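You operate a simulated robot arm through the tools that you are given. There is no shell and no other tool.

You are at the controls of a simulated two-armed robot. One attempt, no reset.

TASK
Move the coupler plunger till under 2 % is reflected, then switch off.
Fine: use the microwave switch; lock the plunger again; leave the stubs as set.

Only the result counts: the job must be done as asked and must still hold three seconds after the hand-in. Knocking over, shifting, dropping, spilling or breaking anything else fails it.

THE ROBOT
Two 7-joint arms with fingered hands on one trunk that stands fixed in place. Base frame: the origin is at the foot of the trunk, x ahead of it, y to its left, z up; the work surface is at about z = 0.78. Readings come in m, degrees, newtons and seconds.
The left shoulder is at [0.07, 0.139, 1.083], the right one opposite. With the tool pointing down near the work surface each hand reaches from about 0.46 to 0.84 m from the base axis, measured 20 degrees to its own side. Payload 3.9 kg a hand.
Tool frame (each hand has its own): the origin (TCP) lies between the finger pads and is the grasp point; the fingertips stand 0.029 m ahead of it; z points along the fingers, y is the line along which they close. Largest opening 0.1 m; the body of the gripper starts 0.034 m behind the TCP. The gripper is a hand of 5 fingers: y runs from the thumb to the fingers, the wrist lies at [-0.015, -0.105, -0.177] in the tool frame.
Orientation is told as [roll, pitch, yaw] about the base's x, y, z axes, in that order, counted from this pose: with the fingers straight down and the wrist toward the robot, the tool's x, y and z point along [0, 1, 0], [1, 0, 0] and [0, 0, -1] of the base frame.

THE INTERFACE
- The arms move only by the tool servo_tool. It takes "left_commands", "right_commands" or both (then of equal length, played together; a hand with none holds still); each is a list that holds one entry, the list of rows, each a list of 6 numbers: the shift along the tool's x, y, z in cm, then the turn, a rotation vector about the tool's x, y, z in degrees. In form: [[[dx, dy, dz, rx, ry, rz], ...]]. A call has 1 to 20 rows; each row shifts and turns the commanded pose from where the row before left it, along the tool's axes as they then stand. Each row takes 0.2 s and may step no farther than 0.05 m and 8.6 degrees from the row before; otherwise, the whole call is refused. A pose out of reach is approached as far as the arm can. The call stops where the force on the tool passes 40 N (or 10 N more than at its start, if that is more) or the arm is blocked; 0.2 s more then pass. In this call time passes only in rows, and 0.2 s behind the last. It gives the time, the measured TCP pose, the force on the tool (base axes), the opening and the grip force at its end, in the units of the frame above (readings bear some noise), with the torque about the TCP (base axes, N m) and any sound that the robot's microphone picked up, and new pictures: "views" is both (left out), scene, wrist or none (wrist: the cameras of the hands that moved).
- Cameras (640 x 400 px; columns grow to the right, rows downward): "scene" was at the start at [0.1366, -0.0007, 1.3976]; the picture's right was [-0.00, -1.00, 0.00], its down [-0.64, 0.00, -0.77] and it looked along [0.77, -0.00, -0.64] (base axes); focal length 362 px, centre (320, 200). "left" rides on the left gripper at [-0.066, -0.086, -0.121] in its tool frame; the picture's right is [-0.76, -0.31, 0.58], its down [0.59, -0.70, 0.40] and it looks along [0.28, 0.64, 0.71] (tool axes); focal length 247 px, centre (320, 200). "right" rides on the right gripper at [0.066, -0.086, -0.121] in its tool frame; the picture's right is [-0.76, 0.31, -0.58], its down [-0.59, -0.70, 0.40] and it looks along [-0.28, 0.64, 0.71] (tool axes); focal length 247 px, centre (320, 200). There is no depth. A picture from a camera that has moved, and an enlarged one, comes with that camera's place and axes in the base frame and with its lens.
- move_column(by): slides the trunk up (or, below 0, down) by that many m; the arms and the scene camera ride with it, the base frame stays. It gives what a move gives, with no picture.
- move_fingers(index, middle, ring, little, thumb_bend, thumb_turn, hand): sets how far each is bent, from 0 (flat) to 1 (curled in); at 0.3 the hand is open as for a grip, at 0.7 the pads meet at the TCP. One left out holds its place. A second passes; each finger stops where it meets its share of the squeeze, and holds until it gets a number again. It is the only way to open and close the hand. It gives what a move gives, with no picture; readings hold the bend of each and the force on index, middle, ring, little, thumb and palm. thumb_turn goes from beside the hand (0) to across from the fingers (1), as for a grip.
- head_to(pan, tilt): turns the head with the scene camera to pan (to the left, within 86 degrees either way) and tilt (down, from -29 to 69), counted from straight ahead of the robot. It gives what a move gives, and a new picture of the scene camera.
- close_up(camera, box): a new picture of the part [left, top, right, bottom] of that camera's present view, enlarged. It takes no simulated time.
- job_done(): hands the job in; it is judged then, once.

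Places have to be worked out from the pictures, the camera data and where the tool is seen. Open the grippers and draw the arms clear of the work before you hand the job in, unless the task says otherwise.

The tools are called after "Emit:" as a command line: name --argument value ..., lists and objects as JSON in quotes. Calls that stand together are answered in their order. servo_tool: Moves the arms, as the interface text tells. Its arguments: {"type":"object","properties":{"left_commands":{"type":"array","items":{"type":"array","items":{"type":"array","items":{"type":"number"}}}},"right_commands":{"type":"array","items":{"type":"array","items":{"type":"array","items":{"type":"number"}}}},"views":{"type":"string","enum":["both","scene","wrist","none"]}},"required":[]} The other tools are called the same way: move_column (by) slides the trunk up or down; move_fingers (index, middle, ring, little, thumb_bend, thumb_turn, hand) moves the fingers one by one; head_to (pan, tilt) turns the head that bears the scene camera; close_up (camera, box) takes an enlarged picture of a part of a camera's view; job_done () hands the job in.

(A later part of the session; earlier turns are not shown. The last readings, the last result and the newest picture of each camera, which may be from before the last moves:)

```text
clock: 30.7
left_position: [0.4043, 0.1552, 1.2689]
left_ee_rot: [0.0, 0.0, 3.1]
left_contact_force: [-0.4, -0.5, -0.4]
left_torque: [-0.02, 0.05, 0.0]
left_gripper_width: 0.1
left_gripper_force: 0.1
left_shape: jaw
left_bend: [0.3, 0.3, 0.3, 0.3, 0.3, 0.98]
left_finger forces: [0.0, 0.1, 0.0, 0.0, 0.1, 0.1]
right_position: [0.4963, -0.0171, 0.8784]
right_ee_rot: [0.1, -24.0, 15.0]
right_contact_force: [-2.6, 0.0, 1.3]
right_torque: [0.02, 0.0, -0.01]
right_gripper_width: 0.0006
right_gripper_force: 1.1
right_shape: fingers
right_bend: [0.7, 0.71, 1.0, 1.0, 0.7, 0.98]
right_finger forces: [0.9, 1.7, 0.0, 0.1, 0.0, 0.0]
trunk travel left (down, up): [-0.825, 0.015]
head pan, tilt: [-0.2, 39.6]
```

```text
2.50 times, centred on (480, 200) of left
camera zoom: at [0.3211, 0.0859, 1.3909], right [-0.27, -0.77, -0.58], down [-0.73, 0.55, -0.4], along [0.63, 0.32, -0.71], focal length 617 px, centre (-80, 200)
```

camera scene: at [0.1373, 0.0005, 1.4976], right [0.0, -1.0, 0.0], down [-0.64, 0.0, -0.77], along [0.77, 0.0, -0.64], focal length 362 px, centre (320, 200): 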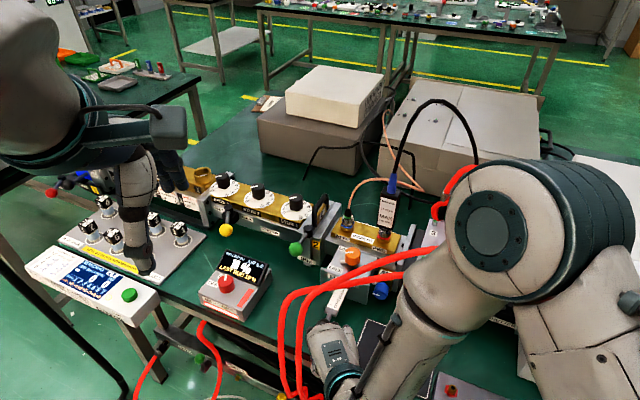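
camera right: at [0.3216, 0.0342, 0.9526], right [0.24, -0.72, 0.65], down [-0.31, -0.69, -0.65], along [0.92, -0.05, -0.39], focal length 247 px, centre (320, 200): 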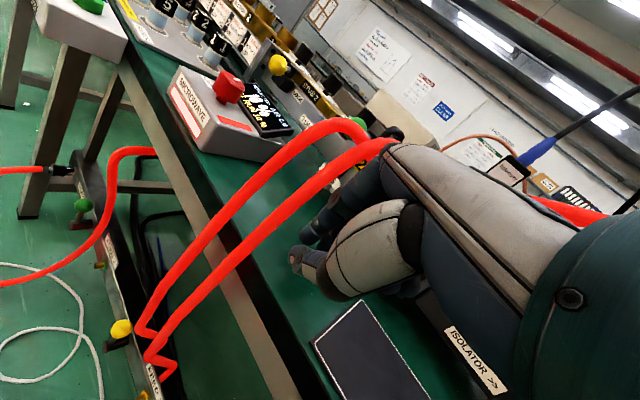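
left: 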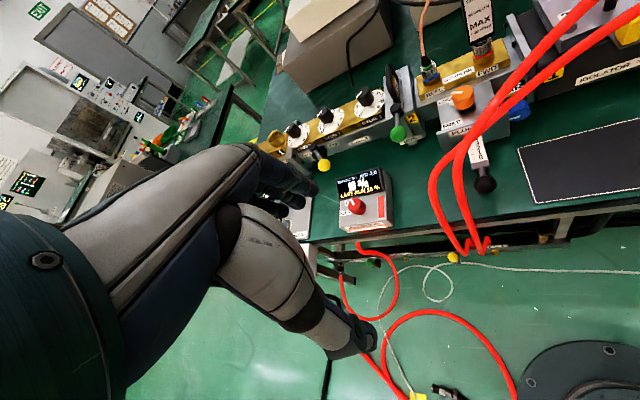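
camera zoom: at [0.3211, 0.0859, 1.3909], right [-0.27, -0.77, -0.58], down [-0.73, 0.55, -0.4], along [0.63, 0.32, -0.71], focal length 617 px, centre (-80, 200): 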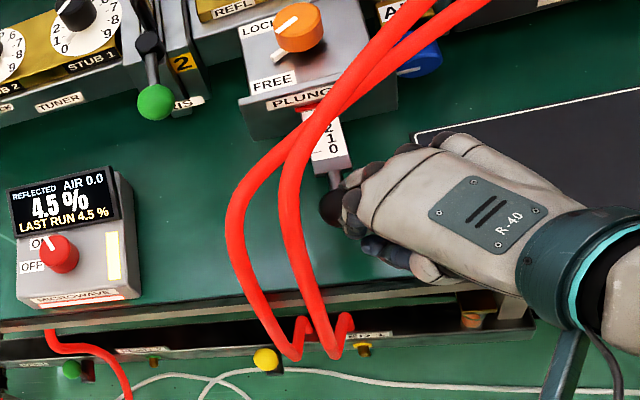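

4.5 %, and the lamp turned yellow. Trend predicts under 2 % about 7 mm further, so I push 6 mm more.

Emit:
servo_tool --right_commands '[[[-0.133, 0.136, 0.0605, 0, 0, 0], [-0.133, 0.136, 0.0605, 0, 0, 0], [-0.133, 0.136, 0.0605, 0, 0, 0]]]' --views "none"

Emit:
close_up --camera "left" --box '[400, 120, 560, 280]'

```text
clock: 31.5
left_position: [0.4037, 0.1556, 1.2694]
left_ee_rot: [-0.1, 0.0, 3.1]
left_contact_force: [0.5, 0.4, 0.6]
left_torque: [-0.01, -0.03, 0.03]
left_gripper_width: 0.1
left_gripper_force: 0.1
left_shape: jaw
left_bend: [0.3, 0.3, 0.3, 0.3, 0.3, 0.98]
left_finger forces: [0.0, 0.0, 0.1, 0.0, 0.0, 0.0]
right_position: [0.5018, -0.0193, 0.8776]
right_ee_rot: [0.0, -24.0, 14.8]
right_contact_force: [-1.7, 0.6, 0.6]
right_torque: [-0.01, 0.0, 0.02]
right_gripper_width: 0.0006
right_gripper_force: 1.5
right_shape: fingers
right_bend: [0.7, 0.71, 1.0, 1.0, 0.7, 0.98]
right_finger forces: [1.0, 1.6, 0.0, 0.0, 0.1, 0.0]
trunk travel left (down, up): [-0.825, 0.015]
head pan, tilt: [-0.2, 39.6]
```

```text
2.50 times, centred on (480, 200) of left
camera zoom: at [0.3211, 0.0859, 1.3909], right [-0.27, -0.77, -0.58], down [-0.73, 0.55, -0.4], along [0.63, 0.32, -0.71], focal length 617 px, centre (-80, 200)
```

zoom: 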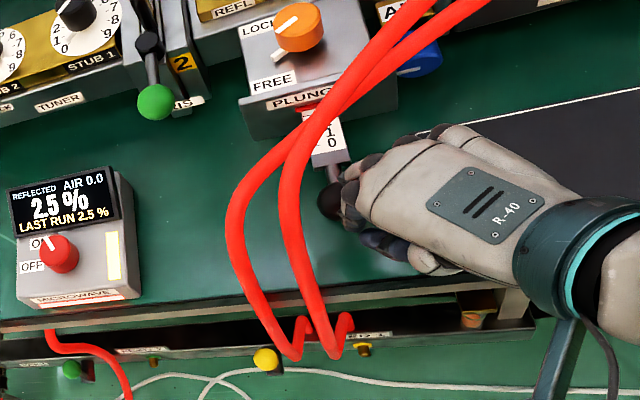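

2.5 %. Another 4 mm.

Emit:
servo_tool --right_commands '[[[-0.133, 0.136, 0.0605, 0, 0, 0], [-0.133, 0.136, 0.0605, 0, 0, 0]]]' --views "none"

Emit:
close_up --camera "left" --box '[400, 120, 560, 280]'

Emit:
close_up --camera "scene" --box '[260, 220, 420, 400]'

```text
clock: 32.1
left_position: [0.4029, 0.1546, 1.2692]
left_ee_rot: [0.0, -0.1, 3.2]
left_contact_force: [-0.3, -0.1, -0.4]
left_torque: [-0.02, 0.01, 0.0]
left_gripper_width: 0.0999
left_gripper_force: 0.0
left_shape: jaw
left_bend: [0.3, 0.3, 0.3, 0.3, 0.3, 0.98]
left_finger forces: [0.0, 0.1, 0.0, 0.1, 0.1, 0.0]
right_position: [0.5041, -0.0206, 0.879]
right_ee_rot: [0.0, -23.9, 15.0]
right_contact_force: [-1.6, 0.5, -0.5]
right_torque: [-0.01, 0.05, -0.01]
right_gripper_width: 0.0001
right_gripper_force: 0.8
right_shape: fingers
right_bend: [0.7, 0.71, 1.0, 1.0, 0.7, 0.98]
right_finger forces: [1.1, 1.3, 0.0, 0.1, 0.0, 0.1]
trunk travel left (down, up): [-0.825, 0.015]
head pan, tilt: [-0.2, 39.6]
```

```text
2.50 times, centred on (480, 200) of left
camera zoom: at [0.3212, 0.0858, 1.3909], right [-0.27, -0.77, -0.58], down [-0.73, 0.55, -0.4], along [0.63, 0.32, -0.71], focal length 617 px, centre (-80, 200)
```

zoom: 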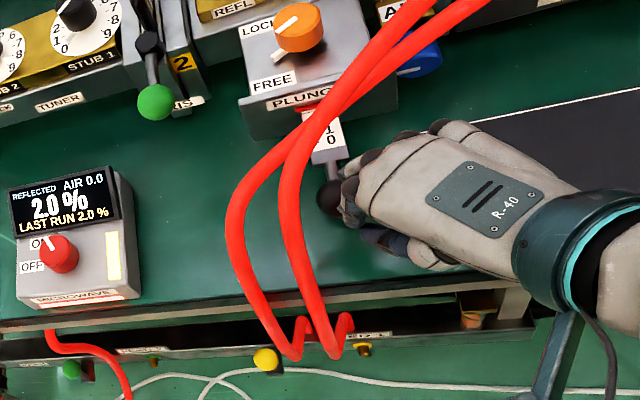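

```text
2.22 times, centred on (340, 310) of scene
camera zoom: at [0.136, -0.0006, 1.4977], right [0.0, -1.0, 0.0], down [-0.64, 0.0, -0.77], along [0.77, 0.0, -0.64], focal length 804 px, centre (276, -44)
```

zoom: 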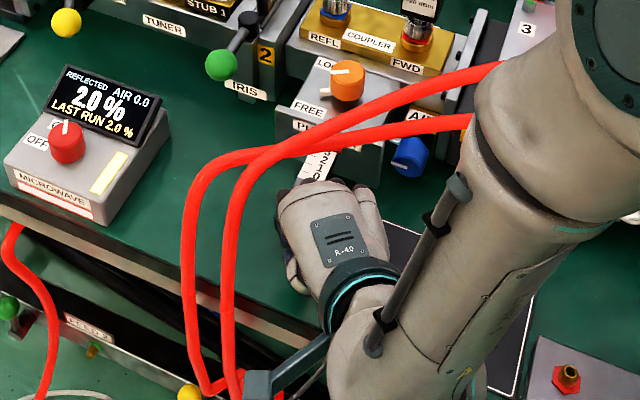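

2.0 % now. I'll push 4 mm more for margin; the hand is still clear of the hoses.

Emit:
servo_tool --right_commands '[[[-0.133, 0.136, 0.0605, 0, 0, 0], [-0.133, 0.136, 0.0605, 0, 0, 0]]]' --views "none"

Emit:
close_up --camera "left" --box '[400, 120, 560, 280]'

```text
clock: 32.7
left_position: [0.4026, 0.1552, 1.2696]
left_ee_rot: [-0.1, 0.0, 3.1]
left_contact_force: [-0.2, 0.0, -1.5]
left_torque: [0.02, -0.02, 0.03]
left_gripper_width: 0.0996
left_gripper_force: 0.1
left_shape: jaw
left_bend: [0.3, 0.3, 0.3, 0.3, 0.3, 0.98]
left_finger forces: [0.1, 0.1, 0.0, 0.0, 0.0, 0.1]
right_position: [0.5076, -0.023, 0.8781]
right_ee_rot: [-0.1, -24.0, 14.9]
right_contact_force: [-2.6, -0.6, 2.0]
right_torque: [-0.03, 0.03, -0.02]
right_gripper_width: 0.0003
right_gripper_force: 1.1
right_shape: fingers
right_bend: [0.7, 0.71, 1.0, 1.0, 0.7, 0.98]
right_finger forces: [1.4, 2.0, 0.0, 0.0, 0.1, 0.1]
trunk travel left (down, up): [-0.825, 0.015]
head pan, tilt: [-0.2, 39.6]
```

```text
2.50 times, centred on (480, 200) of left
camera zoom: at [0.3209, 0.0857, 1.391], right [-0.27, -0.77, -0.58], down [-0.73, 0.55, -0.4], along [0.63, 0.32, -0.71], focal length 617 px, centre (-80, 200)
```

zoom: 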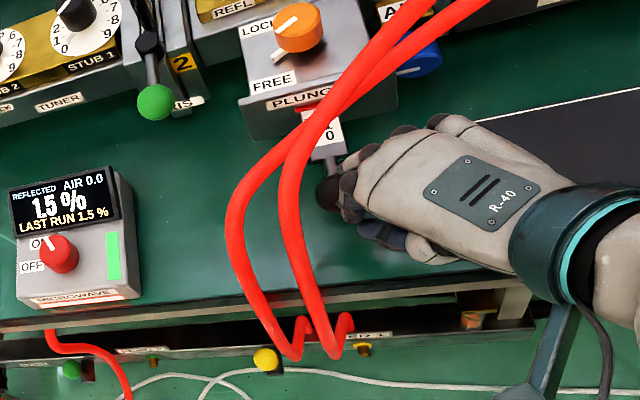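

1.5 % with a green lamp. One more 3 mm for margin.

Emit:
servo_tool --right_commands '[[[-0.1, 0.102, 0.045, 0, 0, 0], [-0.1, 0.102, 0.045, 0, 0, 0]]]' --views "none"

Emit:
close_up --camera "left" --box '[400, 120, 560, 280]'

```text
clock: 33.3
left_position: [0.4031, 0.1574, 1.2693]
left_ee_rot: [0.0, 0.0, 3.2]
left_contact_force: [-0.3, -0.6, -0.3]
left_torque: [-0.04, -0.01, 0.0]
left_gripper_width: 0.0996
left_gripper_force: 0.0
left_shape: jaw
left_bend: [0.3, 0.3, 0.3, 0.3, 0.3, 0.98]
left_finger forces: [0.1, 0.0, 0.0, 0.0, 0.1, 0.0]
right_position: [0.5092, -0.024, 0.8779]
right_ee_rot: [0.0, -24.0, 15.0]
right_contact_force: [-2.1, 0.5, 0.5]
right_torque: [0.02, 0.05, 0.0]
right_gripper_width: 0.0
right_gripper_force: 1.6
right_shape: fingers
right_bend: [0.7, 0.71, 1.0, 1.0, 0.7, 0.98]
right_finger forces: [1.1, 1.4, 0.1, 0.1, 0.1, 0.0]
trunk travel left (down, up): [-0.825, 0.015]
head pan, tilt: [-0.2, 39.6]
```

```text
2.50 times, centred on (480, 200) of left
camera zoom: at [0.3212, 0.0857, 1.3909], right [-0.27, -0.77, -0.58], down [-0.73, 0.55, -0.4], along [0.63, 0.32, -0.71], focal length 617 px, centre (-80, 200)
```

zoom: 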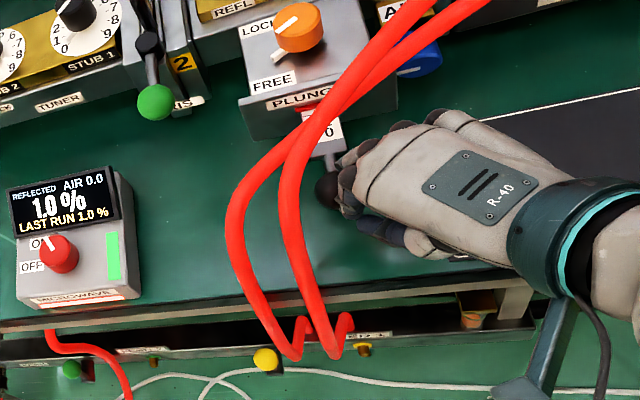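

1.0 % — good margin. I'll back straight off the ball and retrace upward.

Emit:
servo_tool --right_commands '[[[0.998, -1.02, -0.454, 0, 0, 0], [0.998, -1.02, -0.454, 0, 0, 0], [0.998, -1.02, -0.454, 0, 0, 0], [0.333, -0.34, -0.15, 0, 0, 0], [-0.537, 1.278, -3.647, 0, 0, 0], [-0.537, 1.278, -3.647, 0, 0, 0], [-0.537, 1.278, -3.647, 0, 0, 0], [-0.537, 1.278, -3.647, 0, 0, 0], [-0.537, 1.278, -3.647, 0, 0, 0], [-0.537, 1.278, -3.647, 0, 0, 0]]]' --views "both"

Emit:
close_up --camera "left" --box '[400, 80, 600, 280]'

```text
clock: 35.5
left_position: [0.4038, 0.1517, 1.2698]
left_ee_rot: [0.2, -0.1, 3.0]
left_contact_force: [0.4, -0.9, 0.1]
left_torque: [0.05, -0.03, 0.0]
left_gripper_width: 0.0996
left_gripper_force: 0.0
left_shape: jaw
left_bend: [0.3, 0.3, 0.3, 0.3, 0.3, 0.98]
left_finger forces: [0.0, 0.1, 0.0, 0.0, 0.0, 0.0]
right_position: [0.4578, -0.0421, 1.1085]
right_ee_rot: [0.3, -24.0, 14.8]
right_contact_force: [0.4, -0.5, -0.4]
right_torque: [0.01, 0.01, 0.02]
right_gripper_width: 0.0017
right_gripper_force: 0.0
right_shape: fingers
right_bend: [0.7, 0.7, 1.0, 1.0, 0.7, 0.98]
right_finger forces: [0.1, 0.0, 0.0, 0.0, 0.0, 0.0]
trunk travel left (down, up): [-0.825, 0.015]
head pan, tilt: [-0.2, 39.6]
camera scene: at [0.1371, -0.0053, 1.4975], right [0.0, -1.0, 0.0], down [-0.64, 0.01, -0.77], along [0.77, 0.0, -0.64], focal length 362 px, centre (320, 200)
camera right: at [0.3177, -0.0106, 1.1832], right [0.24, -0.72, 0.65], down [-0.31, -0.69, -0.65], along [0.92, -0.04, -0.39], focal length 247 px, centre (320, 200)
```

scene: 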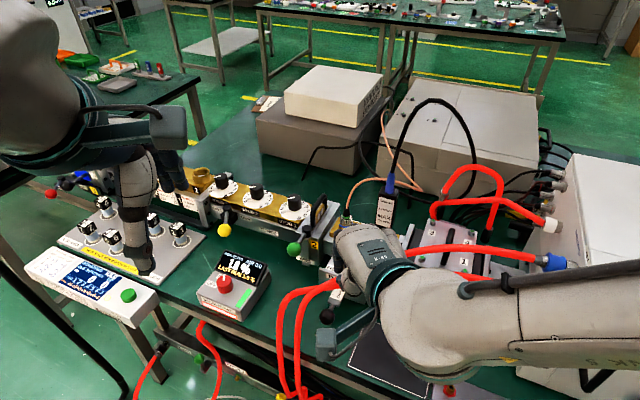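
right: 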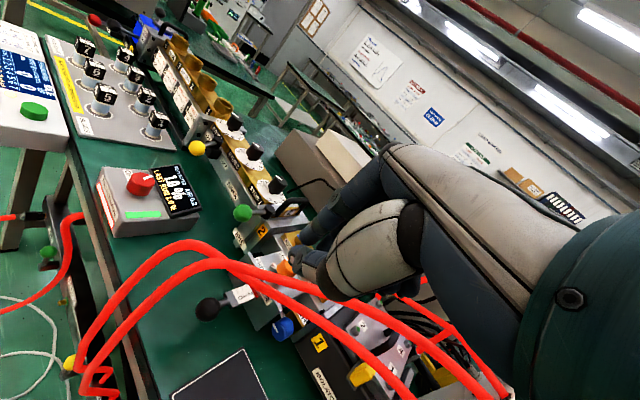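

```text
2.00 times, centred on (500, 180) of left
camera zoom: at [0.3222, 0.0814, 1.3909], right [-0.27, -0.77, -0.58], down [-0.73, 0.55, -0.4], along [0.63, 0.32, -0.71], focal length 494 px, centre (-40, 240)
```

zoom: 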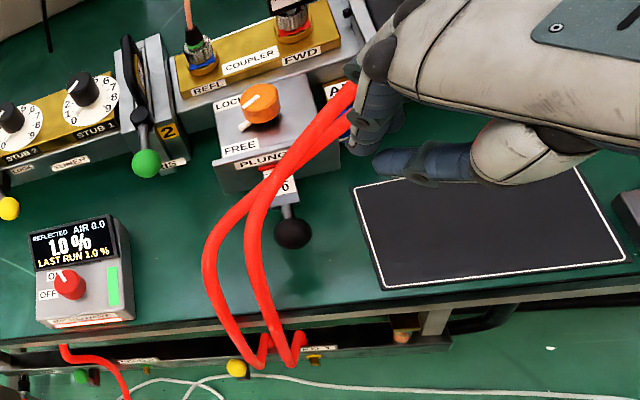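

1.0 % holds with the hand away. Now back to the lock knob: level the hand, open the fingers, and return above it at yaw 0.

Emit:
move_fingers --hand "right" --index 0.48 --middle 0.48 --thumb_bend 0.48

Emit:
servo_tool --right_commands '[[[0, 0, 0, 8, 0, 0], [0, 0, 0, 8, 0, 0], [0, 0, 0, 8, 0, 0], [0, 0, 0, 0, 0, 5], [0, 0, 0, 0, 0, 5], [0, 0, 0, 0, 0, 5], [-0.4, 3.2, 0, 0, 0, 0], [-0.5, 4.0, 0, 0, 0, 0], [-0.5, 4.0, 0, 0, 0, 0], [-0.5, 4.0, 0, 0, 0, 0], [-0.4, 3.2, 0, 0, 0, 0], [-0.3, 2.0, 0, 0, 0, 0]]]' --views "both"

```text
clock: 36.5
left_position: [0.4044, 0.1556, 1.2692]
left_ee_rot: [0.0, 0.0, 3.1]
left_contact_force: [-1.2, -0.3, -0.5]
left_torque: [0.0, 0.05, 0.01]
left_gripper_width: 0.0998
left_gripper_force: 0.0
left_shape: jaw
left_bend: [0.3, 0.3, 0.3, 0.3, 0.3, 0.98]
left_finger forces: [0.0, 0.1, 0.1, 0.0, 0.0, 0.1]
right_position: [0.458, -0.0373, 1.1077]
right_ee_rot: [0.0, -24.0, 15.0]
right_contact_force: [-0.6, 0.2, -0.4]
right_torque: [0.02, -0.03, 0.01]
right_gripper_width: 0.0548
right_gripper_force: 0.1
right_shape: fingers
right_bend: [0.48, 0.48, 1.0, 1.0, 0.48, 0.98]
right_finger forces: [0.1, 0.1, 0.0, 0.1, 0.1, 0.0]
trunk travel left (down, up): [-0.825, 0.015]
head pan, tilt: [-0.2, 39.6]
```

```text
clock: 39.1
left_position: [0.405, 0.1548, 1.2685]
left_ee_rot: [0.0, 0.0, 3.1]
left_contact_force: [0.4, 0.1, -0.5]
left_torque: [-0.02, 0.0, 0.01]
left_gripper_width: 0.0997
left_gripper_force: 0.0
left_shape: jaw
left_bend: [0.3, 0.3, 0.3, 0.3, 0.3, 0.98]
left_finger forces: [0.0, 0.1, 0.0, 0.1, 0.0, 0.0]
right_position: [0.6618, -0.0623, 1.1089]
right_ee_rot: [0.0, 0.0, 0.0]
right_contact_force: [-0.7, 0.1, 0.2]
right_torque: [0.0, -0.05, 0.03]
right_gripper_width: 0.0551
right_gripper_force: 0.2
right_shape: fingers
right_bend: [0.48, 0.48, 1.0, 1.0, 0.48, 0.98]
right_finger forces: [0.0, 0.1, 0.0, 0.0, 0.0, 0.0]
trunk travel left (down, up): [-0.825, 0.015]
head pan, tilt: [-0.2, 39.6]
camera scene: at [0.1372, -0.0006, 1.4976], right [0.0, -1.0, 0.0], down [-0.64, 0.0, -0.77], along [0.77, 0.0, -0.64], focal length 362 px, centre (320, 200)
camera right: at [0.5765, 0.0038, 1.2294], right [0.31, -0.76, 0.58], down [-0.7, -0.59, -0.4], along [0.64, -0.28, -0.71], focal length 247 px, centre (320, 200)
```

scene: 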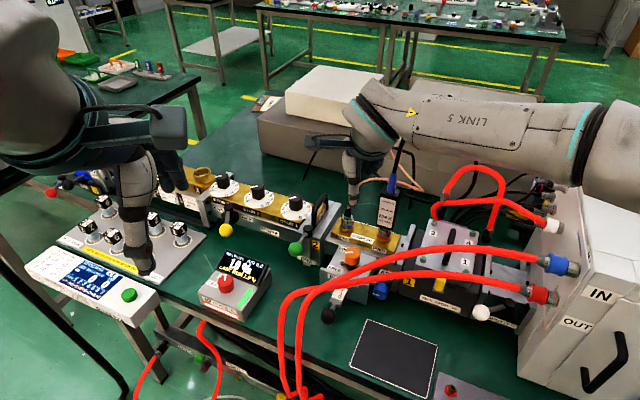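
right: 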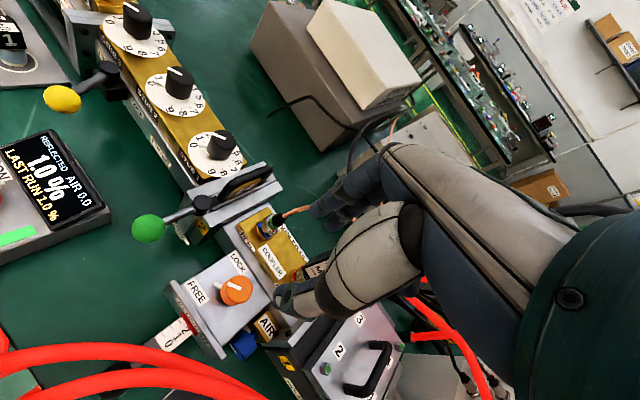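

I'll match the earlier proven clearance (bend 0.5) and descend onto the knob at yaw 0.

Emit:
move_fingers --hand "right" --index 0.5 --middle 0.5 --thumb_bend 0.5

Emit:
servo_tool --right_commands '[[[-0.67, 0.47, 3.0, 0, 0, 0], [0, 0, 4.0, 0, 0, 0], [0, 0, 4.0, 0, 0, 0], [0, 0, 2.5, 0, 0, 0]]]' --views "none"

Emit:
close_up --camera "right" --box '[200, 150, 420, 340]'

Emit:
close_up --camera "scene" --box '[310, 190, 430, 280]'

```text
clock: 40.1
left_position: [0.4038, 0.1549, 1.2692]
left_ee_rot: [0.0, 0.0, 3.1]
left_contact_force: [-0.4, -0.1, -0.1]
left_torque: [0.03, -0.03, 0.0]
left_gripper_width: 0.0997
left_gripper_force: 0.1
left_shape: jaw
left_bend: [0.3, 0.3, 0.3, 0.3, 0.3, 0.98]
left_finger forces: [0.1, 0.1, 0.1, 0.0, 0.0, 0.1]
right_position: [0.6601, -0.0618, 1.1098]
right_ee_rot: [0.0, 0.0, 0.0]
right_contact_force: [0.4, 0.3, 0.9]
right_torque: [0.05, 0.04, -0.01]
right_gripper_width: 0.0504
right_gripper_force: 0.1
right_shape: fingers
right_bend: [0.5, 0.5, 1.0, 1.0, 0.5, 0.98]
right_finger forces: [0.0, 0.1, 0.0, 0.1, 0.1, 0.1]
trunk travel left (down, up): [-0.825, 0.015]
head pan, tilt: [-0.2, 39.6]
```

```text
clock: 41.1
left_position: [0.4048, 0.1549, 1.27]
left_ee_rot: [0.0, 0.0, 3.0]
left_contact_force: [0.0, -0.4, 0.0]
left_torque: [0.01, 0.01, 0.03]
left_gripper_width: 0.0997
left_gripper_force: 0.0
left_shape: jaw
left_bend: [0.3, 0.3, 0.3, 0.3, 0.3, 0.98]
left_finger forces: [0.1, 0.0, 0.1, 0.0, 0.0, 0.0]
right_position: [0.6657, -0.0687, 0.974]
right_ee_rot: [0.0, 0.0, 0.0]
right_contact_force: [-0.2, -0.2, 0.1]
right_torque: [-0.01, -0.01, -0.04]
right_gripper_width: 0.0505
right_gripper_force: 0.2
right_shape: fingers
right_bend: [0.5, 0.5, 1.0, 1.0, 0.5, 0.98]
right_finger forces: [0.0, 0.1, 0.1, 0.1, 0.1, 0.1]
trunk travel left (down, up): [-0.825, 0.015]
head pan, tilt: [-0.2, 39.6]
```

```text
2.11 times, centred on (310, 245) of right
camera zoom: at [0.5811, -0.0025, 1.0944], right [0.31, -0.76, 0.58], down [-0.7, -0.59, -0.4], along [0.64, -0.28, -0.71], focal length 520 px, centre (341, 105)
```

zoom: 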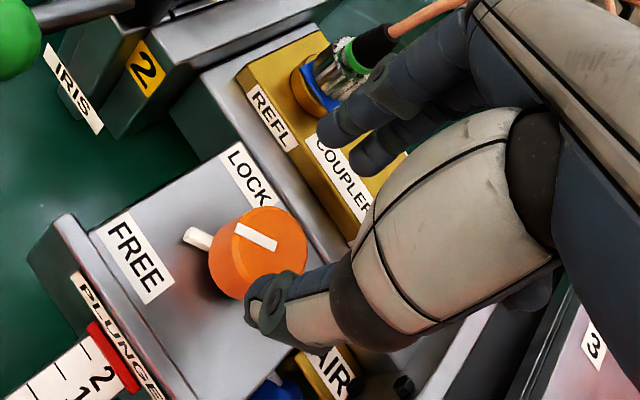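

```text
4.44 times, centred on (370, 235) of scene
camera zoom: at [0.1373, -0.0007, 1.4976], right [0.0, -1.0, 0.0], down [-0.64, 0.0, -0.77], along [0.77, 0.0, -0.64], focal length 1609 px, centre (98, 44)
```

zoom: 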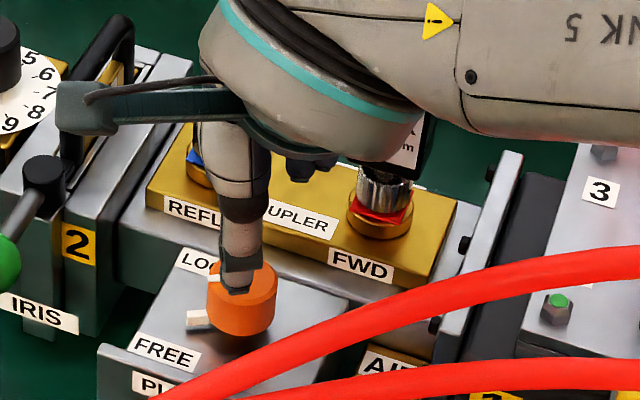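

Alignment looks as before. I'll descend the final 4.7 cm, swing open to yaw +15 so there is room for a 60° clockwise turn, then look.

Emit:
servo_tool --right_commands '[[[0, 0.08, 1.6, 0, 0, 0], [0, 0, 1.6, 0, 0, 0], [0, 0, 1.5, 0, 0, 0], [0, 0, 0, 0, 0, -5], [0, 0, 0, 0, 0, -5], [0, 0, 0, 0, 0, -5]]]' --views "none"

Emit:
move_fingers --hand "right" --index 0.66 --middle 0.66 --thumb_bend 0.66

Emit:
close_up --camera "right" --box '[200, 150, 420, 340]'

Emit:
close_up --camera "scene" --box '[310, 190, 430, 280]'

```text
clock: 42.5
left_position: [0.4046, 0.1547, 1.2682]
left_ee_rot: [0.1, 0.0, 3.1]
left_contact_force: [0.1, -0.3, -1.0]
left_torque: [-0.01, -0.01, 0.0]
left_gripper_width: 0.0999
left_gripper_force: 0.2
left_shape: jaw
left_bend: [0.3, 0.3, 0.3, 0.3, 0.3, 0.98]
left_finger forces: [0.0, 0.0, 0.1, 0.0, 0.0, 0.0]
right_position: [0.6671, -0.0692, 0.9269]
right_ee_rot: [0.0, 0.0, 15.1]
right_contact_force: [-0.6, -0.2, 0.2]
right_torque: [-0.01, -0.01, -0.02]
right_gripper_width: 0.0504
right_gripper_force: 0.0
right_shape: fingers
right_bend: [0.5, 0.5, 1.0, 1.0, 0.5, 0.98]
right_finger forces: [0.0, 0.0, 0.0, 0.0, 0.1, 0.1]
trunk travel left (down, up): [-0.825, 0.015]
head pan, tilt: [-0.2, 39.6]
```

```text
clock: 43.5
left_position: [0.4046, 0.1554, 1.2698]
left_ee_rot: [0.0, 0.0, 3.0]
left_contact_force: [0.7, -0.2, -0.2]
left_torque: [-0.01, -0.02, -0.03]
left_gripper_width: 0.0999
left_gripper_force: 0.0
left_shape: jaw
left_bend: [0.3, 0.3, 0.3, 0.3, 0.3, 0.98]
left_finger forces: [0.0, 0.0, 0.0, 0.1, 0.0, 0.0]
right_position: [0.6652, -0.0691, 0.928]
right_ee_rot: [0.1, 0.0, 15.0]
right_contact_force: [-0.7, -0.2, -0.1]
right_torque: [-0.01, 0.01, 0.0]
right_gripper_width: 0.0261
right_gripper_force: 4.7
right_shape: fingers
right_bend: [0.63, 0.63, 1.0, 1.0, 0.61, 0.97]
right_finger forces: [2.8, 2.5, 0.0, 0.0, 5.4, 0.0]
trunk travel left (down, up): [-0.825, 0.015]
head pan, tilt: [-0.2, 39.6]
```

```text
2.11 times, centred on (310, 245) of right
camera zoom: at [0.567, -0.0279, 1.0474], right [0.49, -0.65, 0.58], down [-0.53, -0.75, -0.4], along [0.69, -0.11, -0.71], focal length 520 px, centre (341, 105)
```

zoom: 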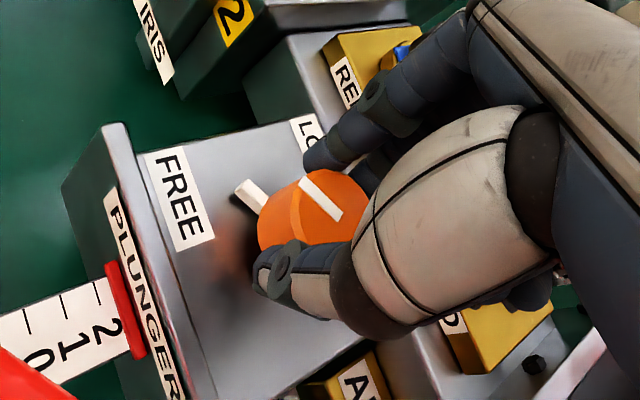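

```text
4.44 times, centred on (370, 235) of scene
camera zoom: at [0.1366, -0.0007, 1.4976], right [0.0, -1.0, 0.0], down [-0.64, 0.0, -0.77], along [0.77, 0.0, -0.64], focal length 1609 px, centre (98, 44)
```

zoom: 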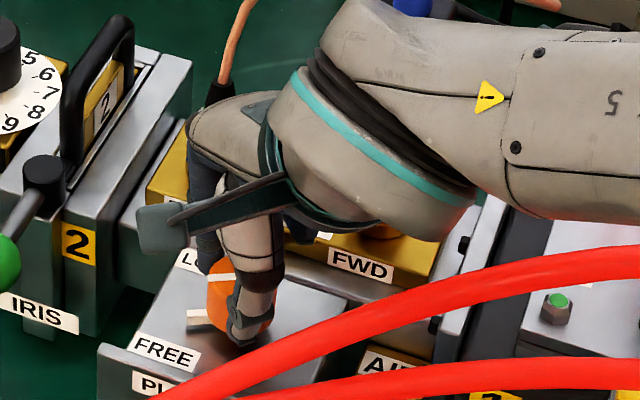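

The knob is gripped. Turn 60° clockwise toward LOCK.

Emit:
servo_tool --right_commands '[[[0, 0, 0, 0, 0, 5], [0, 0, 0, 0, 0, 5], [0, 0, 0, 0, 0, 5], [0, 0, 0, 0, 0, 5], [0, 0, 0, 0, 0, 5], [0, 0, 0, 0, 0, 5], [0, 0, 0, 0, 0, 5], [0, 0, 0, 0, 0, 5], [0, 0, 0, 0, 0, 5], [0, 0, 0, 0, 0, 5], [0, 0, 0, 0, 0, 5], [0, 0, 0, 0, 0, 5]]]' --views "wrist"

Emit:
close_up --camera "right" --box '[200, 150, 420, 340]'

Emit:
close_up --camera "scene" --box '[310, 190, 430, 280]'

Emit:
close_up --camera "left" --box '[400, 80, 560, 280]'

```text
clock: 46.1
left_position: [0.405, 0.1543, 1.2698]
left_ee_rot: [0.0, 0.1, 3.0]
left_contact_force: [-0.3, -0.3, -0.3]
left_torque: [0.0, -0.01, 0.01]
left_gripper_width: 0.0998
left_gripper_force: 0.1
left_shape: jaw
left_bend: [0.3, 0.3, 0.3, 0.3, 0.3, 0.98]
left_finger forces: [0.1, 0.0, 0.1, 0.1, 0.0, 0.1]
right_position: [0.6662, -0.0711, 0.927]
right_ee_rot: [-0.1, -0.1, -45.1]
right_contact_force: [4.6, -5.3, 3.3]
right_torque: [-0.2, -0.12, 0.03]
right_gripper_width: 0.0248
right_gripper_force: 7.3
right_shape: fingers
right_bend: [0.61, 0.61, 1.0, 1.0, 0.62, 0.97]
right_finger forces: [5.5, 5.2, 0.0, 0.0, 3.4, 0.1]
trunk travel left (down, up): [-0.825, 0.015]
head pan, tilt: [-0.2, 39.6]
camera right: at [0.6526, 0.0365, 1.047], right [-0.32, -0.75, 0.58], down [-0.91, 0.08, -0.4], along [0.25, -0.65, -0.71], focal length 247 px, centre (320, 200)
```

right: 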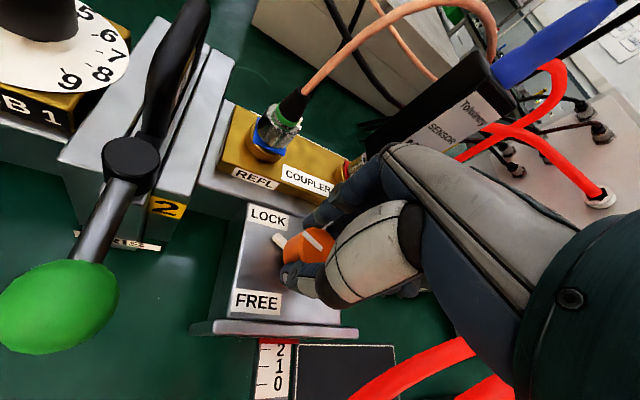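

```text
2.11 times, centred on (310, 245) of right
camera zoom: at [0.6526, 0.0365, 1.047], right [-0.32, -0.75, 0.58], down [-0.91, 0.08, -0.4], along [0.25, -0.65, -0.71], focal length 520 px, centre (341, 105)
```

zoom: 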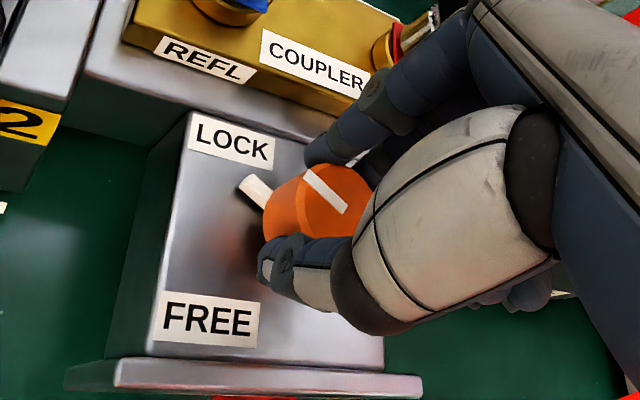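

```text
4.44 times, centred on (370, 235) of scene
camera zoom: at [0.1371, -0.0015, 1.4976], right [0.0, -1.0, 0.0], down [-0.64, 0.0, -0.77], along [0.77, 0.0, -0.64], focal length 1609 px, centre (98, 44)
```

zoom: 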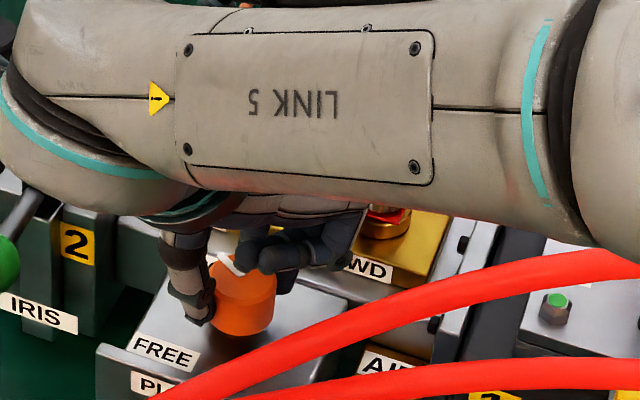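

```text
2.00 times, centred on (480, 180) of left
camera zoom: at [0.3222, 0.085, 1.3907], right [-0.27, -0.77, -0.58], down [-0.73, 0.55, -0.4], along [0.63, 0.32, -0.71], focal length 494 px, centre (0, 240)
```

zoom: 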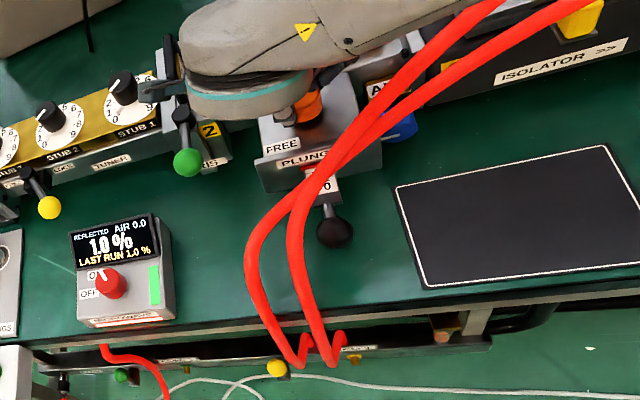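

The knob is back to its original look (tab toward LOCK) and the reading is still 1.0 %. I'll nudge 5° more to make sure it sits at the LOCK stop, then release and lift.

Emit:
servo_tool --right_commands '[[[0, 0, 0, 0, 0, 2.5], [0, 0, 0, 0, 0, 2.5]]]' --views "none"

Emit:
close_up --camera "right" --box '[200, 150, 420, 340]'

Emit:
move_fingers --hand "right" --index 0.48 --middle 0.48 --thumb_bend 0.48

Emit:
servo_tool --right_commands '[[[0, 0, -2, 0, 0, 0], [0, 0, -4, 0, 0, 0], [0, 0, -4, 0, 0, 0], [0, 0, -4, 0, 0, 0], [0, 0, -4, 0, 0, 0]]]' --views "both"

Emit:
close_up --camera "right" --box '[140, 180, 340, 380]'

Emit:
close_up --camera "left" --box '[420, 80, 520, 180]'

```text
clock: 46.7
left_position: [0.4033, 0.1549, 1.2694]
left_ee_rot: [0.0, 0.1, 3.2]
left_contact_force: [0.1, -0.2, 0.9]
left_torque: [-0.01, 0.02, -0.04]
left_gripper_width: 0.0997
left_gripper_force: 0.0
left_shape: jaw
left_bend: [0.3, 0.3, 0.3, 0.3, 0.3, 0.98]
left_finger forces: [0.0, 0.0, 0.0, 0.0, 0.0, 0.0]
right_position: [0.6668, -0.0716, 0.9279]
right_ee_rot: [0.1, -0.1, -50.2]
right_contact_force: [6.2, -4.1, 4.2]
right_torque: [-0.16, -0.17, 0.07]
right_gripper_width: 0.025
right_gripper_force: 7.4
right_shape: fingers
right_bend: [0.61, 0.61, 1.0, 1.0, 0.62, 0.98]
right_finger forces: [5.6, 5.4, 0.1, 0.0, 3.2, 0.0]
trunk travel left (down, up): [-0.825, 0.015]
head pan, tilt: [-0.2, 39.6]
```

```text
2.11 times, centred on (310, 245) of right
camera zoom: at [0.6623, 0.0377, 1.047], right [-0.38, -0.72, 0.58], down [-0.9, 0.16, -0.4], along [0.2, -0.67, -0.71], focal length 520 px, centre (341, 105)
```

zoom: 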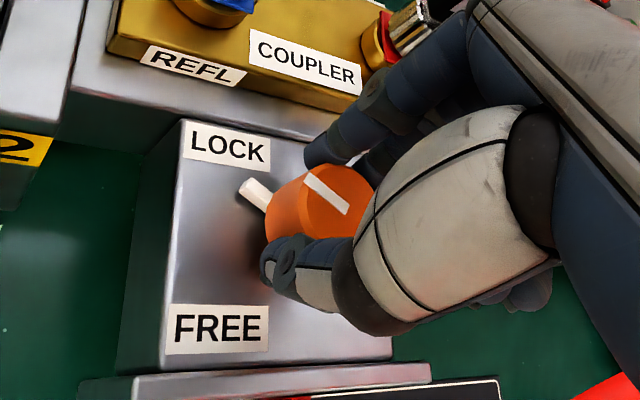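

```text
clock: 47.7
left_position: [0.403, 0.156, 1.2685]
left_ee_rot: [0.0, 0.0, 3.1]
left_contact_force: [0.6, 0.1, 0.3]
left_torque: [0.03, 0.0, 0.0]
left_gripper_width: 0.0999
left_gripper_force: 0.0
left_shape: jaw
left_bend: [0.3, 0.3, 0.3, 0.3, 0.3, 0.98]
left_finger forces: [0.0, 0.0, 0.1, 0.1, 0.0, 0.0]
right_position: [0.6661, -0.0691, 0.9276]
right_ee_rot: [-0.1, 0.1, -50.0]
right_contact_force: [0.9, -0.5, 0.0]
right_torque: [-0.01, 0.0, 0.02]
right_gripper_width: 0.0546
right_gripper_force: 0.1
right_shape: fingers
right_bend: [0.48, 0.48, 1.0, 1.0, 0.48, 0.98]
right_finger forces: [0.0, 0.1, 0.0, 0.0, 0.1, 0.0]
trunk travel left (down, up): [-0.825, 0.015]
head pan, tilt: [-0.2, 39.6]
```

```text
clock: 48.9
left_position: [0.4028, 0.1557, 1.2696]
left_ee_rot: [0.0, -0.2, 3.1]
left_contact_force: [-0.4, -1.0, -0.6]
left_torque: [-0.01, -0.01, -0.01]
left_gripper_width: 0.0999
left_gripper_force: 0.0
left_shape: jaw
left_bend: [0.3, 0.3, 0.3, 0.3, 0.3, 0.98]
left_finger forces: [0.1, 0.1, 0.0, 0.0, 0.0, 0.1]
right_position: [0.667, -0.0721, 1.1076]
right_ee_rot: [0.0, 0.0, -49.9]
right_contact_force: [0.7, -0.1, 0.1]
right_torque: [-0.02, 0.03, -0.02]
right_gripper_width: 0.0548
right_gripper_force: 0.1
right_shape: fingers
right_bend: [0.48, 0.48, 1.0, 1.0, 0.48, 0.98]
right_finger forces: [0.0, 0.1, 0.0, 0.0, 0.0, 0.0]
trunk travel left (down, up): [-0.825, 0.015]
head pan, tilt: [-0.2, 39.6]
camera scene: at [0.1354, -0.0006, 1.4977], right [0.0, -1.0, 0.0], down [-0.64, 0.0, -0.77], along [0.77, 0.0, -0.64], focal length 362 px, centre (320, 200)
camera right: at [0.6621, 0.0357, 1.2268], right [-0.38, -0.72, 0.58], down [-0.9, 0.16, -0.4], along [0.2, -0.67, -0.71], focal length 247 px, centre (320, 200)
```

scene: 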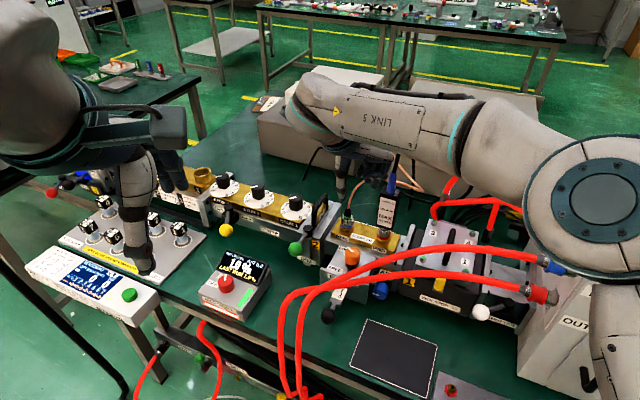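
right: 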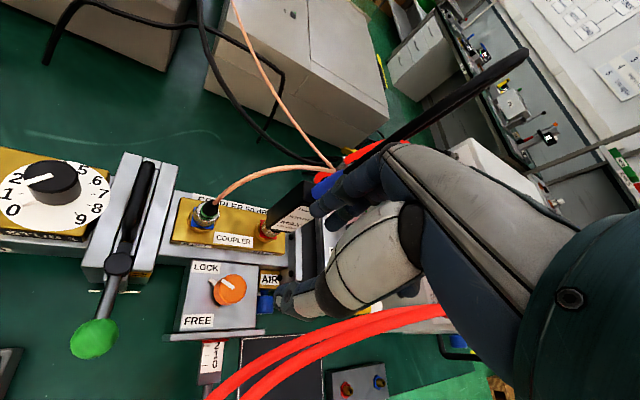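

```text
2.00 times, centred on (240, 280) of right
camera zoom: at [0.6621, 0.0357, 1.2268], right [-0.38, -0.72, 0.58], down [-0.9, 0.16, -0.4], along [0.2, -0.67, -0.71], focal length 494 px, centre (480, 40)
```

zoom: 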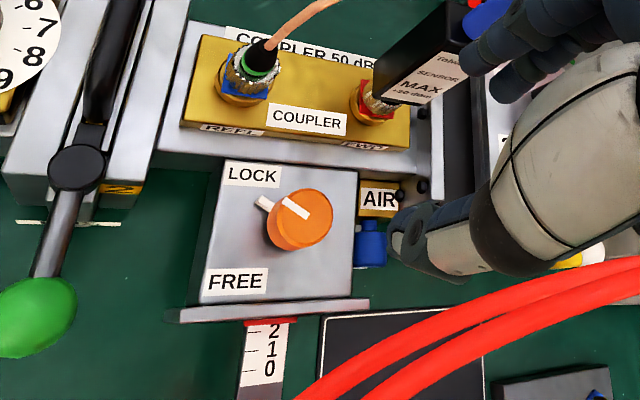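

```text
4.00 times, centred on (470, 130) of left
camera zoom: at [0.3206, 0.0858, 1.391], right [-0.27, -0.77, -0.58], down [-0.73, 0.55, -0.4], along [0.63, 0.32, -0.71], focal length 988 px, centre (-280, 480)
```

zoom: 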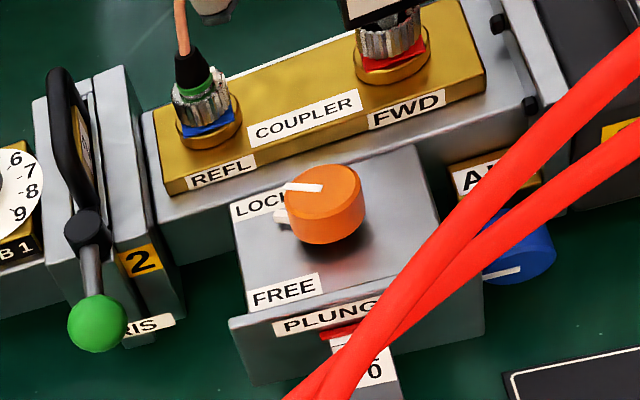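

The knob looks locked again. I'll measure the pointer against the initial state before leaving it.

Emit:
close_up --camera "scene" --box '[310, 220, 390, 280]'

Emit:
close_up --camera "scene" --box '[190, 240, 290, 320]'

Emit:
close_up --camera "right" --box '[180, 255, 280, 335]'

```text
6.67 times, centred on (350, 250) of scene
camera zoom: at [0.1354, -0.0006, 1.4977], right [0.0, -1.0, 0.0], down [-0.64, 0.0, -0.77], along [0.77, 0.0, -0.64], focal length 2414 px, centre (120, -133)
```

zoom: 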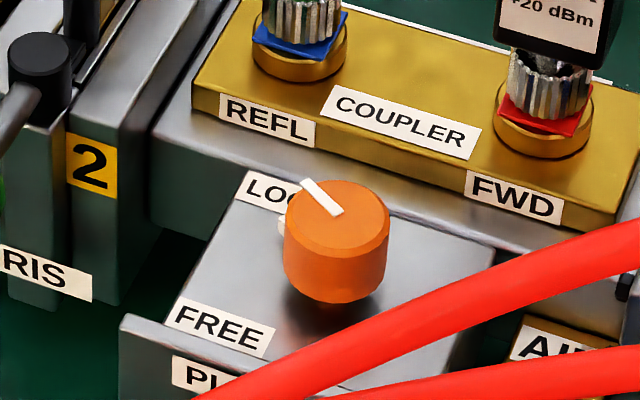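

```text
5.00 times, centred on (240, 280) of scene
camera zoom: at [0.1354, -0.0006, 1.4977], right [0.0, -1.0, 0.0], down [-0.64, 0.0, -0.77], along [0.77, 0.0, -0.64], focal length 1810 px, centre (720, -200)
```

zoom: 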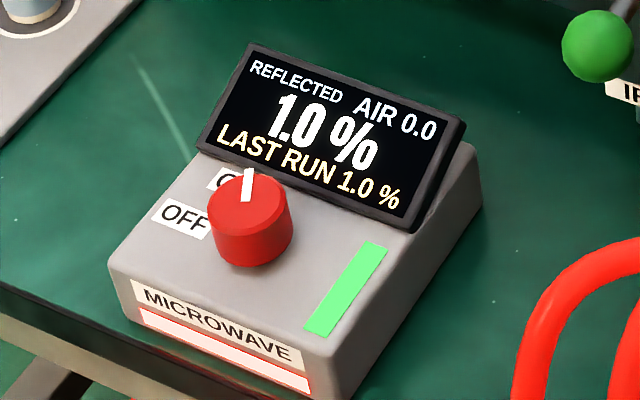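

```text
5.00 times, centred on (230, 295) of right
camera zoom: at [0.6621, 0.0357, 1.2268], right [-0.38, -0.72, 0.58], down [-0.9, 0.16, -0.4], along [0.2, -0.67, -0.71], focal length 1235 px, centre (770, -275)
```

zoom: 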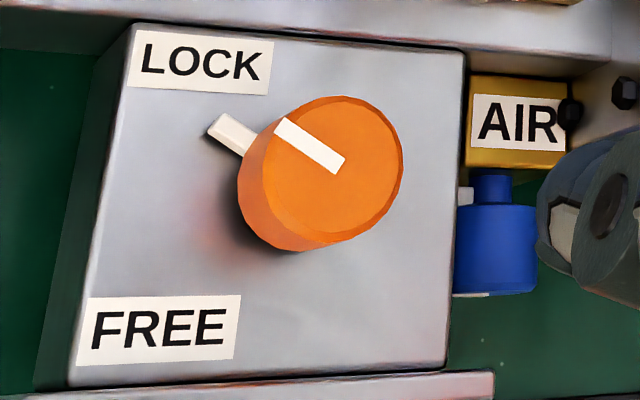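

The pointer azimuth (~34°) matches the original locked state, and the reading holds at 1.0 % with the lamp green. Now I'll withdraw the right arm back and to the right.

Emit:
servo_tool --right_commands '[[[-3.5, -1.43, -0.5, 0, 0, 0], [-3.5, -1.43, -0.5, 0, 0, 0], [-3.5, -1.43, -0.5, 0, 0, 0], [-3.5, -1.43, -0.5, 0, 0, 0], [-3.5, -1.43, -0.5, 0, 0, 0], [-3.5, -1.43, -0.5, 0, 0, 0], [0, 0, 0, 0, 0, -7], [0, 0, 0, 0, 0, -7], [0, 0, 0, 0, 0, -7], [0, 0, 0, 0, 0, -7], [0, 0, 0, 0, 0, -7], [0, 0, 0, 0, 0, -7], [0, 0, 0, 0, 0, -7]]]' --views "scene"

Emit:
move_fingers --hand "left" --index 0.45 --middle 0.45 --ring 1.0 --little 1.0 --thumb_bend 0.45

Emit:
servo_tool --left_commands '[[[0, 0, 0, 0, 0, -7], [0, 0, 0, 0, 0, -7], [0, 0, 0, 0, 0, -7], [0, 0, 0, 0, 0, -7], [0, 0, 0, 0, 0, -7], [0, 0, 0, 0, 0, -7], [-1.42, 2.54, 2.2, 0, 0, 0], [-1.42, 2.54, 2.2, 0, 0, 0], [-1.42, 2.54, 2.2, 0, 0, 0], [-1.42, 2.54, 2.2, 0, 0, 0], [-1.42, 2.54, 2.2, 0, 0, 0], [-1.42, 2.54, 2.2, 0, 0, 0], [-1.42, 2.54, 2.2, 0, 0, 0]]]' --views "both"

```text
clock: 51.7
left_position: [0.4039, 0.1552, 1.2705]
left_ee_rot: [0.0, 0.0, 3.0]
left_contact_force: [0.0, -1.0, -0.2]
left_torque: [0.0, 0.01, 0.0]
left_gripper_width: 0.0995
left_gripper_force: 0.1
left_shape: jaw
left_bend: [0.3, 0.3, 0.3, 0.3, 0.3, 0.98]
left_finger forces: [0.0, 0.0, 0.0, 0.0, 0.0, 0.0]
right_position: [0.4499, -0.1409, 1.1358]
right_ee_rot: [0.0, 0.0, -0.8]
right_contact_force: [-0.3, 0.0, 0.0]
right_torque: [-0.02, -0.01, 0.0]
right_gripper_width: 0.0546
right_gripper_force: 0.0
right_shape: fingers
right_bend: [0.48, 0.48, 1.0, 1.0, 0.48, 0.98]
right_finger forces: [0.0, 0.0, 0.0, 0.0, 0.0, 0.0]
trunk travel left (down, up): [-0.825, 0.015]
head pan, tilt: [-0.2, 39.6]
camera scene: at [0.1366, -0.0014, 1.4976], right [0.0, -1.0, 0.0], down [-0.64, 0.0, -0.77], along [0.77, 0.0, -0.64], focal length 362 px, centre (320, 200)
```

scene: 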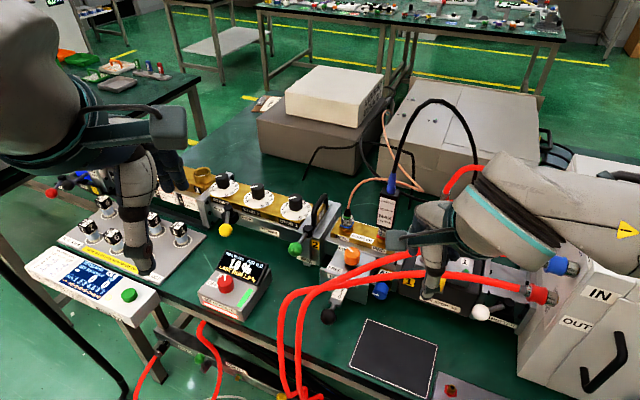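

```text
clock: 52.7
left_position: [0.4038, 0.1557, 1.2692]
left_ee_rot: [0.0, 0.0, 3.1]
left_contact_force: [0.6, -0.3, 0.0]
left_torque: [0.02, 0.0, -0.01]
left_gripper_width: 0.063
left_gripper_force: 0.1
left_shape: fingers
left_bend: [0.45, 0.45, 1.0, 1.0, 0.45, 0.98]
left_finger forces: [0.0, 0.0, 0.1, 0.0, 0.0, 0.0]
right_position: [0.4497, -0.1404, 1.1377]
right_ee_rot: [0.0, 0.0, -0.9]
right_contact_force: [-0.6, -0.5, 0.4]
right_torque: [-0.02, -0.02, 0.0]
right_gripper_width: 0.0548
right_gripper_force: 0.2
right_shape: fingers
right_bend: [0.48, 0.48, 1.0, 1.0, 0.48, 0.98]
right_finger forces: [0.0, 0.1, 0.0, 0.0, 0.0, 0.0]
trunk travel left (down, up): [-0.825, 0.015]
head pan, tilt: [-0.2, 39.6]
```

```text
clock: 55.5
left_position: [0.6013, 0.2108, 1.1157]
left_ee_rot: [0.2, 0.0, 45.1]
left_contact_force: [0.6, 0.0, -0.1]
left_torque: [-0.01, 0.02, 0.02]
left_gripper_width: 0.0625
left_gripper_force: 0.0
left_shape: fingers
left_bend: [0.45, 0.45, 1.0, 1.0, 0.45, 0.98]
left_finger forces: [0.1, 0.0, 0.0, 0.0, 0.0, 0.1]
right_position: [0.4509, -0.1392, 1.136]
right_ee_rot: [0.0, 0.1, -0.9]
right_contact_force: [-0.3, -0.7, -0.2]
right_torque: [-0.02, 0.02, -0.01]
right_gripper_width: 0.0548
right_gripper_force: 0.2
right_shape: fingers
right_bend: [0.48, 0.48, 1.0, 1.0, 0.48, 0.98]
right_finger forces: [0.0, 0.1, 0.1, 0.0, 0.1, 0.0]
trunk travel left (down, up): [-0.825, 0.015]
head pan, tilt: [-0.2, 39.6]
camera scene: at [0.1385, -0.0003, 1.4974], right [0.0, -1.0, 0.0], down [-0.64, 0.0, -0.77], along [0.77, 0.0, -0.64], focal length 362 px, centre (320, 200)
camera left: at [0.5875, 0.1039, 1.2363], right [0.32, -0.75, -0.58], down [-0.91, -0.08, -0.4], along [0.25, 0.65, -0.71], focal length 247 px, centre (320, 200)
```

scene: 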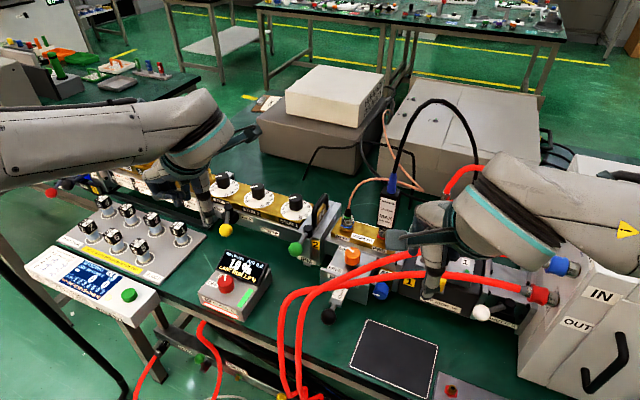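
left: 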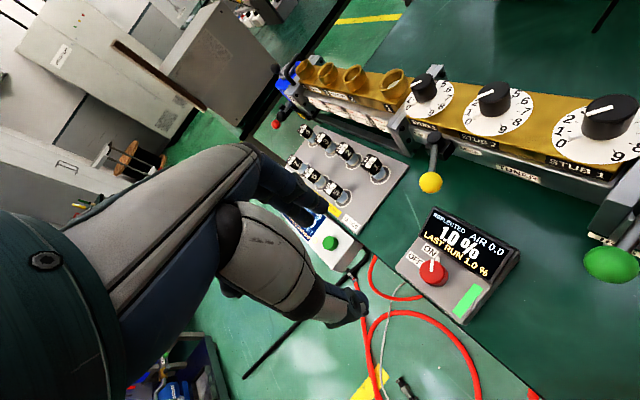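

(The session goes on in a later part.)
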